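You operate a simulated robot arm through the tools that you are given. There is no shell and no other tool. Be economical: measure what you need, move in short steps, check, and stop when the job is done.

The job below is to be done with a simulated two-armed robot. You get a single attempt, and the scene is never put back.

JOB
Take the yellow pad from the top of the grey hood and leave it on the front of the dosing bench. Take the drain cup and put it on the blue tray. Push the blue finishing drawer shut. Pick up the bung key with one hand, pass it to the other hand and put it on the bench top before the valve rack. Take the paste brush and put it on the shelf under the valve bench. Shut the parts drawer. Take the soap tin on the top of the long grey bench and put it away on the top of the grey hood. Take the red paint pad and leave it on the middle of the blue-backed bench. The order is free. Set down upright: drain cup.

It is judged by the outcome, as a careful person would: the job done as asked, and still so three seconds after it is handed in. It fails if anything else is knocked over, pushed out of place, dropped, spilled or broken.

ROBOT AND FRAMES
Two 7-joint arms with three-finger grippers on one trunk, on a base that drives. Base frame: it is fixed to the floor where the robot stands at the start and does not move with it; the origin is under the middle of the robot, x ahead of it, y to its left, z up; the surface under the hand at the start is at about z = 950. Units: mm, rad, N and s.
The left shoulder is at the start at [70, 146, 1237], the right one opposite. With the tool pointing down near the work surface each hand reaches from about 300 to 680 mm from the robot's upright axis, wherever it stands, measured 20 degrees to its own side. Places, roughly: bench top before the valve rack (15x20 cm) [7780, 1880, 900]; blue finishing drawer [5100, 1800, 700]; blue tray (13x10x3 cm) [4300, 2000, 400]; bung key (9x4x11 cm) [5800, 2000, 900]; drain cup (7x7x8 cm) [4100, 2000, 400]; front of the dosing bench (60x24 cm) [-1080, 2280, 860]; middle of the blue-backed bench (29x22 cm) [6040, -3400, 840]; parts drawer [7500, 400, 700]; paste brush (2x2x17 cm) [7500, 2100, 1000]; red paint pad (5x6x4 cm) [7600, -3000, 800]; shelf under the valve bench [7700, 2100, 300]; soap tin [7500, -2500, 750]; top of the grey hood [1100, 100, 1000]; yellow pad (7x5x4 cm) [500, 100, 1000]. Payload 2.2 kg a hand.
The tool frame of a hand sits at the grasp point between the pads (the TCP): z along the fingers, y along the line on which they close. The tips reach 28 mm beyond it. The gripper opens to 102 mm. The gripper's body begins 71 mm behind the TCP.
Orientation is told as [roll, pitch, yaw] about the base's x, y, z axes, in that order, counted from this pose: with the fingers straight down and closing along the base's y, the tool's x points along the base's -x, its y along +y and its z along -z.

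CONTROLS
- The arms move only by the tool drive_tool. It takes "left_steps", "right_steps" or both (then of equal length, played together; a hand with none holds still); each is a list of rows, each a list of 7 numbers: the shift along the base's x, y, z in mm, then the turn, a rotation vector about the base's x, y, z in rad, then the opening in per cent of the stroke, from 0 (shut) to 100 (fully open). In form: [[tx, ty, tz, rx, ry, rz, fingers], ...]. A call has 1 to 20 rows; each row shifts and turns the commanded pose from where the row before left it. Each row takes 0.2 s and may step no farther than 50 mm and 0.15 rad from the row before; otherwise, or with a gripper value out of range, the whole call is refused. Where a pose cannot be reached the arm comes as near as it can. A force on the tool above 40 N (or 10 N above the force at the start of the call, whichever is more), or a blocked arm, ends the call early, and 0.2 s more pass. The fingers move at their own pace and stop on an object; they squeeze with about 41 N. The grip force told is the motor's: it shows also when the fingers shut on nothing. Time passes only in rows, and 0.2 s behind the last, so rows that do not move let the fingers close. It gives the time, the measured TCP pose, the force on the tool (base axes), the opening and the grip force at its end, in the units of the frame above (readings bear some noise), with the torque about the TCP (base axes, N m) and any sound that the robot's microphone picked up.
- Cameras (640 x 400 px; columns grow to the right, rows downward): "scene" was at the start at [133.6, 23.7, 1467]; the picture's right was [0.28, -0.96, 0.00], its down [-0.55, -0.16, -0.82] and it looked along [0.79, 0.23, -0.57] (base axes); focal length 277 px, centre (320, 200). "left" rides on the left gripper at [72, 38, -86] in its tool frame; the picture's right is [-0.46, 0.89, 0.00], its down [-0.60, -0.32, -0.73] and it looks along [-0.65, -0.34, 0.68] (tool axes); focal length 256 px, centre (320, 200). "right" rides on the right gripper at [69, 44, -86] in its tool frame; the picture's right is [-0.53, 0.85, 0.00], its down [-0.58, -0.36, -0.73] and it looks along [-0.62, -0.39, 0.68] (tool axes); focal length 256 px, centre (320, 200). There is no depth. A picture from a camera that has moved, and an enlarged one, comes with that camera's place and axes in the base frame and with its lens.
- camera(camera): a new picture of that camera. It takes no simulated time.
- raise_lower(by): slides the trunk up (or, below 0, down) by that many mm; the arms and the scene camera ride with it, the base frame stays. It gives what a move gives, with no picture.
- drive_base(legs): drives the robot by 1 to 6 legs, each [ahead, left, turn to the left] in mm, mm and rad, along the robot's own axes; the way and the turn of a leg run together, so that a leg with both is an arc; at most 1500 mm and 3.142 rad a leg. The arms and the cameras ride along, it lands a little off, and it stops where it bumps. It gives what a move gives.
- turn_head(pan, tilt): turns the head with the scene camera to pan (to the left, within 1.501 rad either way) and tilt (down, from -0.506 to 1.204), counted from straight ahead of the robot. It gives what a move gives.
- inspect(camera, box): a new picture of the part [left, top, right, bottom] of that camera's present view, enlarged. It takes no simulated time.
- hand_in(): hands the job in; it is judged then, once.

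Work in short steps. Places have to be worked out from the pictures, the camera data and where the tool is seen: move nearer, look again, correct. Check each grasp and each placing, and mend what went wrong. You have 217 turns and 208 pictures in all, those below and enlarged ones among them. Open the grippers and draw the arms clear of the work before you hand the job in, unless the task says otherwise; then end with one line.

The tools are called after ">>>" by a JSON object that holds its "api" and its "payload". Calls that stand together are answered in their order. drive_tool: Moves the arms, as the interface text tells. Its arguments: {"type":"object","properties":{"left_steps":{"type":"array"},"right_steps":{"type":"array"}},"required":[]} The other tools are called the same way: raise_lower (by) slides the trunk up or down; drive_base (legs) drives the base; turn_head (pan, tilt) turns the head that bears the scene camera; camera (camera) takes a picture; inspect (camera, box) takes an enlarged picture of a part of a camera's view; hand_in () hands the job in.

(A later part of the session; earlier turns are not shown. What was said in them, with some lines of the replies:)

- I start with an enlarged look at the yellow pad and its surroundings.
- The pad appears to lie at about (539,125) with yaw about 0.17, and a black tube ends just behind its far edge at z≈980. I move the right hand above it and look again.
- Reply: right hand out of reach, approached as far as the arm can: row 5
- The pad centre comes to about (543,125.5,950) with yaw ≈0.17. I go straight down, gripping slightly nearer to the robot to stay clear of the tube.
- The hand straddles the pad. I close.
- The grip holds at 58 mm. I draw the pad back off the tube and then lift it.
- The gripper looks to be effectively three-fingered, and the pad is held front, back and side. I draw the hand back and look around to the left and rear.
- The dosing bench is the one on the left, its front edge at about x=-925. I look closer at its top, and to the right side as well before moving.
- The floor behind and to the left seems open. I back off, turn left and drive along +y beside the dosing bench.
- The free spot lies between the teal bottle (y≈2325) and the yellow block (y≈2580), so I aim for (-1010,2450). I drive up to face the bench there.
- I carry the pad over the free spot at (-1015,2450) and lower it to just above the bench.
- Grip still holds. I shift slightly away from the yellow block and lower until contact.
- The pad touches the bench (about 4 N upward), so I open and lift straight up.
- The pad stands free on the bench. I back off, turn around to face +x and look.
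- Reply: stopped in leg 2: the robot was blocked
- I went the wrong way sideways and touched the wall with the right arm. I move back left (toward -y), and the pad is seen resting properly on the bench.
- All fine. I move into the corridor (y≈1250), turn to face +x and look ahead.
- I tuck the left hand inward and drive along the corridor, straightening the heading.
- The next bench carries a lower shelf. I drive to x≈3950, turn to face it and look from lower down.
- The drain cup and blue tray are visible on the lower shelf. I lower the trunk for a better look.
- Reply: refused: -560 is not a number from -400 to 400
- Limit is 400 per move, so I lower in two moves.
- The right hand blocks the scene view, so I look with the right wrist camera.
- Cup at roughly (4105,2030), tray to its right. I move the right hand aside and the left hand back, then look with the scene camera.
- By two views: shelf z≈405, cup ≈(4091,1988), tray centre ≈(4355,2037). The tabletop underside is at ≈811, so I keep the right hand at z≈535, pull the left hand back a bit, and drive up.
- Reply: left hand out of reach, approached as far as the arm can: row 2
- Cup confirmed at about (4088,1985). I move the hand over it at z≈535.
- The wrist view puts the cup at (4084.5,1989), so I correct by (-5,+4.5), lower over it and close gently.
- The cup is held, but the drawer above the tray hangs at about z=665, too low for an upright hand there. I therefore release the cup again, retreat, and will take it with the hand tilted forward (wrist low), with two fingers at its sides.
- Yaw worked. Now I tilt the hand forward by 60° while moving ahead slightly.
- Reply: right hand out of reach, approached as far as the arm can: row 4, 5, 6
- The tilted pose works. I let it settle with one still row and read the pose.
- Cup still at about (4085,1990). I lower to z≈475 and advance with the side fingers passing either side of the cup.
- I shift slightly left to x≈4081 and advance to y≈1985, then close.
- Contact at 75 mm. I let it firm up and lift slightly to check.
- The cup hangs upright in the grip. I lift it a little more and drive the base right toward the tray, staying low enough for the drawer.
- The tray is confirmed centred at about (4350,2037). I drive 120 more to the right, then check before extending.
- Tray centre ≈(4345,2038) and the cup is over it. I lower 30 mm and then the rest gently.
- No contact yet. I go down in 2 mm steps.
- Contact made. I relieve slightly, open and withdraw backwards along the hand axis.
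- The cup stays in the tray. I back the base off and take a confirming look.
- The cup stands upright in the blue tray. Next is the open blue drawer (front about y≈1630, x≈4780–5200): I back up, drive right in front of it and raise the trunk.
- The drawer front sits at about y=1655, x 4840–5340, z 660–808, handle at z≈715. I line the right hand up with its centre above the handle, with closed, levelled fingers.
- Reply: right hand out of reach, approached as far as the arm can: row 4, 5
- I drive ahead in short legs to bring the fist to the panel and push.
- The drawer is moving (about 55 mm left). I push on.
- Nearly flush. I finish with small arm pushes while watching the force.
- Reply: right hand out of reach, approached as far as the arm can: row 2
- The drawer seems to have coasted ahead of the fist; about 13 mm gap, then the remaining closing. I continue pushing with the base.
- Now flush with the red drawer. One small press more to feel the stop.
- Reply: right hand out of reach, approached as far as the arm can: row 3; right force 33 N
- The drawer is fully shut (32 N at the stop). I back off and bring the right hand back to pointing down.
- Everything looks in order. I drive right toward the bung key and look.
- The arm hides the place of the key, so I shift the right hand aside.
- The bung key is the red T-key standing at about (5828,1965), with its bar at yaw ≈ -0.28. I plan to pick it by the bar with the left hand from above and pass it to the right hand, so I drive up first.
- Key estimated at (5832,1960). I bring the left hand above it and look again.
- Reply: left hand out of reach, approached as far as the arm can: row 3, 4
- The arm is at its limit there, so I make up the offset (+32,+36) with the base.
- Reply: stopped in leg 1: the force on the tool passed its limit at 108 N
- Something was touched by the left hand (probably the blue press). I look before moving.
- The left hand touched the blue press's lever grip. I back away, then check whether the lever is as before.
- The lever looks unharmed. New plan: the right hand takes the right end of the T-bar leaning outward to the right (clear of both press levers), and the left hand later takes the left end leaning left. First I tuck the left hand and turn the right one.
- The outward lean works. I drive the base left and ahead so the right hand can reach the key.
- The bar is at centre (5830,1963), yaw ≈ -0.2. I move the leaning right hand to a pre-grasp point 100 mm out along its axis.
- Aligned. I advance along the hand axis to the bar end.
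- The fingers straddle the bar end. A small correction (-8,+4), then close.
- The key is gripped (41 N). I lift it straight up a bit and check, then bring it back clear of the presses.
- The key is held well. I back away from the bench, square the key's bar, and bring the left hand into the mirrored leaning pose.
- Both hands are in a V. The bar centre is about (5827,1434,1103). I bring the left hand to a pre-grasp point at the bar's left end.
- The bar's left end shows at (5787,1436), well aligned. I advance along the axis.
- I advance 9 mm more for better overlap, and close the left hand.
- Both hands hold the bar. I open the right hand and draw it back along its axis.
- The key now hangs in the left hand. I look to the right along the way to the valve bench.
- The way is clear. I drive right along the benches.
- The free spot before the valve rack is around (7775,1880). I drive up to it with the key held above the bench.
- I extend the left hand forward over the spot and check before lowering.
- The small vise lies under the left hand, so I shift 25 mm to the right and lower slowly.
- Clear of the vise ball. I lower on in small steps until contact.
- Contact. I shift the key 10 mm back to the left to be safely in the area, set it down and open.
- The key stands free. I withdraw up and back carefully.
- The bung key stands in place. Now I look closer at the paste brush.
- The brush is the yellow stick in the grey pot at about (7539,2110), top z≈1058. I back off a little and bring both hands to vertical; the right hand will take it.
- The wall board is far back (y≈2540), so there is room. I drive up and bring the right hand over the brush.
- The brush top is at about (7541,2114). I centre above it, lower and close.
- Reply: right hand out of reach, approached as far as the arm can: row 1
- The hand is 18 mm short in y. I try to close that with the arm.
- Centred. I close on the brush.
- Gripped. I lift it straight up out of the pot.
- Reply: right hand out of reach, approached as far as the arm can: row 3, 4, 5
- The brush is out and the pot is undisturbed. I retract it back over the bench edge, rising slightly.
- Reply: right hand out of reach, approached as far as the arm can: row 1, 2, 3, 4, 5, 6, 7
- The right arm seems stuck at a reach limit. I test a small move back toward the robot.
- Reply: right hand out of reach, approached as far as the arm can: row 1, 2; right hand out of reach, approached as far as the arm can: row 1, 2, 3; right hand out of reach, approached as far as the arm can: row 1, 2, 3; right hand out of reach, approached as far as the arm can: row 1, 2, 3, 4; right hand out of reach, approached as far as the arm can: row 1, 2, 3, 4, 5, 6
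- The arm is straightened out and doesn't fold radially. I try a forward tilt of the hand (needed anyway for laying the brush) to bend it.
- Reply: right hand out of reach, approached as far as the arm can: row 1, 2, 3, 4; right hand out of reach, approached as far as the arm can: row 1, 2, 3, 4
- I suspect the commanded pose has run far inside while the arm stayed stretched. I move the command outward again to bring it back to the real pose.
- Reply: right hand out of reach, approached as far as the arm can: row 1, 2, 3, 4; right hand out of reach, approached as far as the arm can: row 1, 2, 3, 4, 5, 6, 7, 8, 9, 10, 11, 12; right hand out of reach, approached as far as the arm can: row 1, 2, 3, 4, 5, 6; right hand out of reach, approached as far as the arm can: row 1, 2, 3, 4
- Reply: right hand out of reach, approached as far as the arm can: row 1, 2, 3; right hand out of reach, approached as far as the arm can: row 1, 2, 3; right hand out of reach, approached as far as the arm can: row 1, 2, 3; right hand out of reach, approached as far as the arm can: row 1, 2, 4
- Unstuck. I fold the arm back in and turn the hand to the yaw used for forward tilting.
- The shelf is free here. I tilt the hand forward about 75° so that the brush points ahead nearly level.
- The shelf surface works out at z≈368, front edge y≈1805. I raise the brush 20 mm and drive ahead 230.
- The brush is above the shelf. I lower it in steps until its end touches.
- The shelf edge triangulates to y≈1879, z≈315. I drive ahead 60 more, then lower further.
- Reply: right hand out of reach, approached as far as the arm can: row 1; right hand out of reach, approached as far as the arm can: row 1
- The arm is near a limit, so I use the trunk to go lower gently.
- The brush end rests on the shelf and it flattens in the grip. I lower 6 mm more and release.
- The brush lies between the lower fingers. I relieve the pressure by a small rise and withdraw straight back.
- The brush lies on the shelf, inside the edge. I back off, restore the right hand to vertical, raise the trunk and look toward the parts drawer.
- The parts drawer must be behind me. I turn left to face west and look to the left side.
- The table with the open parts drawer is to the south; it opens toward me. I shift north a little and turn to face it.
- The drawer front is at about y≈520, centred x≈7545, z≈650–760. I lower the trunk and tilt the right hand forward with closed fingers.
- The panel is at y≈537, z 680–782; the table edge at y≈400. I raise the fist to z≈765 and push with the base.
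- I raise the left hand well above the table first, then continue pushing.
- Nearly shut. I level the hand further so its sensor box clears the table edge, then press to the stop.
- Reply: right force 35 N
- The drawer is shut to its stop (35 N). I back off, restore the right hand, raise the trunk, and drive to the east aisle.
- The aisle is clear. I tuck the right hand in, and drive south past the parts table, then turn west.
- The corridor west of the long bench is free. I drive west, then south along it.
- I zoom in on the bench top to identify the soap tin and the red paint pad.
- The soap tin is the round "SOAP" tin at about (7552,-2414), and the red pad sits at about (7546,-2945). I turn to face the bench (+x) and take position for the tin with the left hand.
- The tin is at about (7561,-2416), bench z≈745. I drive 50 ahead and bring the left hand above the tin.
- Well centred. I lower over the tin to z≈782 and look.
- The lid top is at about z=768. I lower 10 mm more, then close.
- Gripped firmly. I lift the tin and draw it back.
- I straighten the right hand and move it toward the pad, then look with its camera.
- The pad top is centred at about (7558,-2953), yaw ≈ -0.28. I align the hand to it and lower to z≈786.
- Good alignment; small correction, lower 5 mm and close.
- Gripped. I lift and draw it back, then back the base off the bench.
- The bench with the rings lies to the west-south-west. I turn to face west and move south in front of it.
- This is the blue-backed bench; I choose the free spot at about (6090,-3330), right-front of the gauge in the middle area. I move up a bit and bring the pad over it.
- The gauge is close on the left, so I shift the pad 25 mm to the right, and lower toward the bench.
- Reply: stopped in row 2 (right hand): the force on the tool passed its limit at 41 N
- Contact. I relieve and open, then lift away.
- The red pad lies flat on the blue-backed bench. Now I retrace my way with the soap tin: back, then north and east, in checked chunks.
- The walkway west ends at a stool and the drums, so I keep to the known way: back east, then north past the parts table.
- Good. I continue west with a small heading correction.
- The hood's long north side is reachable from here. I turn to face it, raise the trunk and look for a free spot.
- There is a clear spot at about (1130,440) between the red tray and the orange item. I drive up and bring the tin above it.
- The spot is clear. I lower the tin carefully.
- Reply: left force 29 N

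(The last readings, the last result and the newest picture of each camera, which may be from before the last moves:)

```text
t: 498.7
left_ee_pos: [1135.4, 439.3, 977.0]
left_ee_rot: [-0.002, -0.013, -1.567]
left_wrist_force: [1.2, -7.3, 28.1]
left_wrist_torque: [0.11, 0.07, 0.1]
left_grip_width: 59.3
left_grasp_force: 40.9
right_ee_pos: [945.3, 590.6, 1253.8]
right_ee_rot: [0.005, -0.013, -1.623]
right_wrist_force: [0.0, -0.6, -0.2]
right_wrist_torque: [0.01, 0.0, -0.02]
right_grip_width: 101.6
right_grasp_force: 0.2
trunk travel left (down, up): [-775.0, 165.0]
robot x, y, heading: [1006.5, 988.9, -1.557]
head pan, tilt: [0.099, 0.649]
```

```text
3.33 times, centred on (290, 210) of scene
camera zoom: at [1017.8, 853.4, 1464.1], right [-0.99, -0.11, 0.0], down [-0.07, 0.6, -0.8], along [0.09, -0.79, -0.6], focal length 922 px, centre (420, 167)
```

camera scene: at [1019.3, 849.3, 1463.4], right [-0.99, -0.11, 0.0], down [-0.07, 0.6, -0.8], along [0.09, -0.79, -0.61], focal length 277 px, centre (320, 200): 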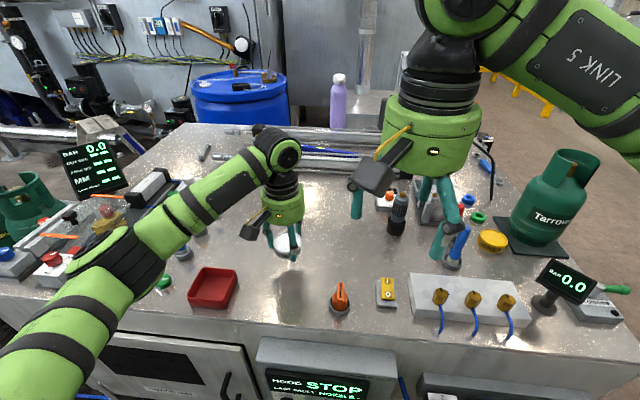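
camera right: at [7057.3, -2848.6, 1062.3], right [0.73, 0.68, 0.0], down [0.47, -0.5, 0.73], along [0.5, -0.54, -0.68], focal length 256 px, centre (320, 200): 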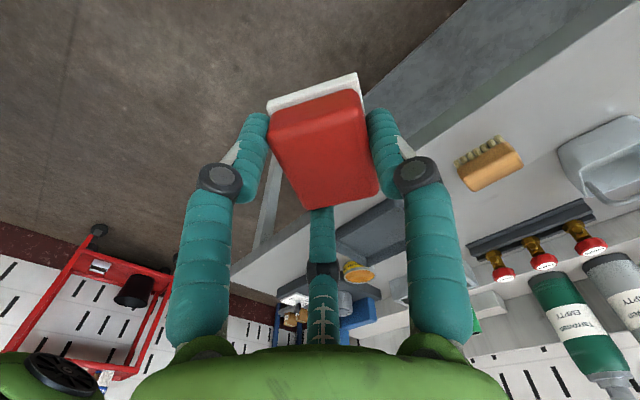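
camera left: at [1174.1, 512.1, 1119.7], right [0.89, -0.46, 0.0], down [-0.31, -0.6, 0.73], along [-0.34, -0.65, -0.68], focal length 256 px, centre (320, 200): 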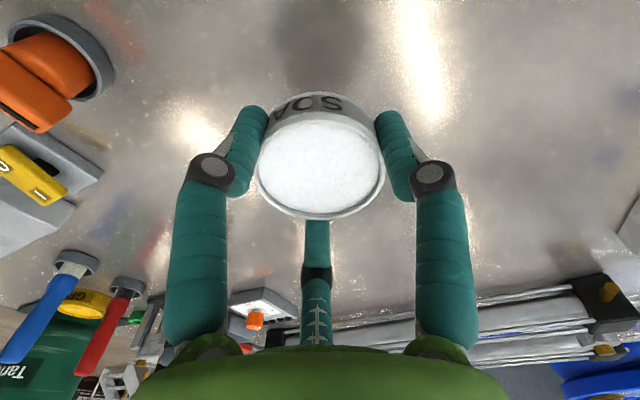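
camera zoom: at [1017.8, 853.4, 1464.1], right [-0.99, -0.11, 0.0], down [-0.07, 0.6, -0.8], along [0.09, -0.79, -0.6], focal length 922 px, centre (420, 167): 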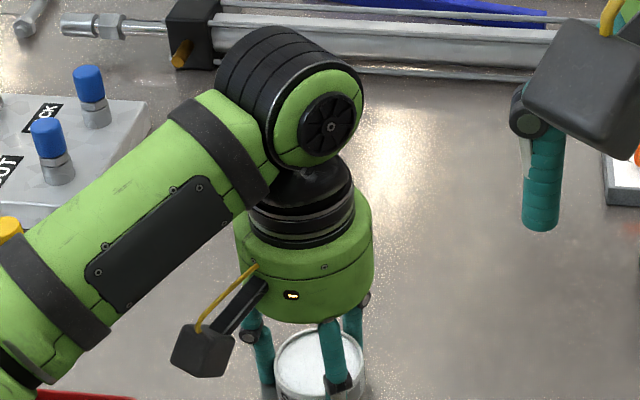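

Firm contact (28 N). I relieve by raising 4 mm of command, open and lift away.

>>> {"api": "drive_tool", "payload": {"left_steps": [[0, 0, 3, 0, 0, 0, 40], [0, 0, 1, 0, 0, 0, 65], [0, 0, 0, 0, 0, 0, 85], [0, 0, 0, 0, 0, 0, 100], [0, 0, 0, 0, 0, 0, 100], [0, 0, 30, 0, 0, 0, 100], [0, 0, 45, 0, 0, 0, 100], [0, 0, 45, 0, 0, 0, 100], [0, 0, 45, 0, 0, 0, 100], [10, 40, 20, 0, 0, 0, 100], [10, 45, 0, 0, 0, 0, 100]]}}

>>> {"api": "camera", "payload": {"camera": "scene"}}

```text
t: 501.1
left_ee_pos: [1154.7, 527.1, 1163.7]
left_ee_rot: [-0.004, -0.001, -1.567]
left_wrist_force: [0.3, 0.2, 0.2]
left_wrist_torque: [-0.03, -0.02, -0.01]
left_grip_width: 101.8
left_grasp_force: 0.1
right_ee_pos: [946.7, 591.6, 1252.1]
right_ee_rot: [0.004, -0.014, -1.622]
right_wrist_force: [0.8, 0.9, 0.2]
right_wrist_torque: [-0.03, 0.03, -0.04]
right_grip_width: 101.7
right_grasp_force: 0.0
trunk travel left (down, up): [-775.0, 165.0]
robot x, y, heading: [1007.4, 986.1, -1.561]
head pan, tilt: [0.099, 0.649]
```

```text
36 pictures are left
camera scene: at [1020.2, 852.8, 1463.7], right [-0.99, -0.11, 0.0], down [-0.07, 0.6, -0.8], along [0.09, -0.79, -0.6], focal length 277 px, centre (320, 200)
```

scene: 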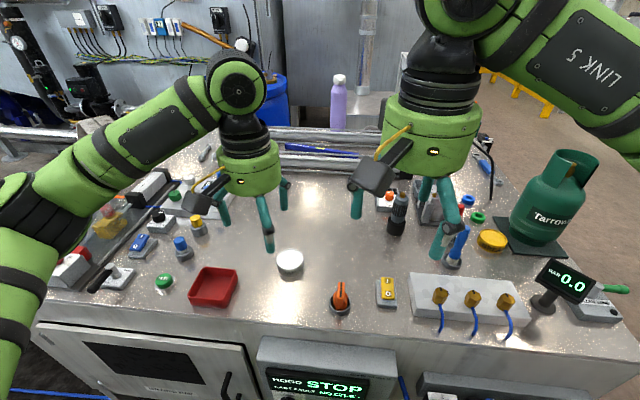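

The soap tin stands upright on the hood. I back away clear of the work and then hand in.

>>> {"api": "drive_base", "payload": {"legs": [[-250, 0, 0]]}}

>>> {"api": "camera", "payload": {"camera": "scene"}}

```text
t: 502.9
left_ee_pos: [1152.8, 767.7, 1161.3]
left_ee_rot: [-0.001, 0.0, -1.561]
left_wrist_force: [0.7, 0.3, 0.8]
left_wrist_torque: [-0.02, 0.01, 0.0]
left_grip_width: 102.0
left_grasp_force: 0.0
right_ee_pos: [944.8, 831.0, 1250.9]
right_ee_rot: [0.006, -0.009, -1.618]
right_wrist_force: [-0.4, 0.2, -0.2]
right_wrist_torque: [0.0, -0.01, 0.02]
right_grip_width: 102.1
right_grasp_force: 0.0
trunk travel left (down, up): [-775.0, 165.0]
robot x, y, heading: [1006.5, 1229.5, -1.556]
head pan, tilt: [0.099, 0.649]
```

```text
35 pictures are left
camera scene: at [1016.2, 1093.2, 1463.2], right [-0.99, -0.11, 0.0], down [-0.07, 0.6, -0.8], along [0.09, -0.79, -0.61], focal length 277 px, centre (320, 200)
```

scene: 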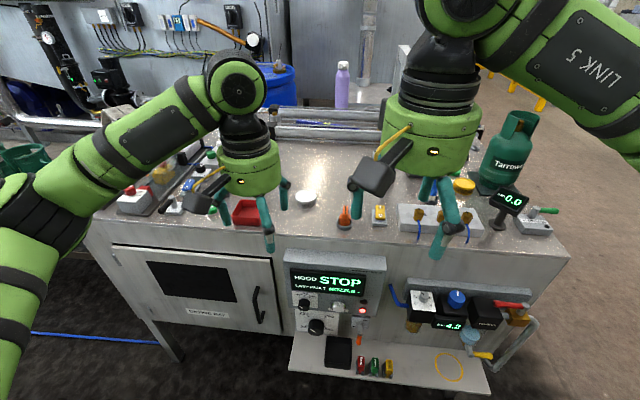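

Everything is in place, the grippers are open and the arms are clear, so I hand in.

>>> {"api": "hand_in", "payload": {}}

```text
The job is handed in.
```

All eight parts of the job are done and handed in; along the way the left hand struck the blue press's lever (about 108 N) and the right arm bumped a wall, and neither showed damage in the pictures.
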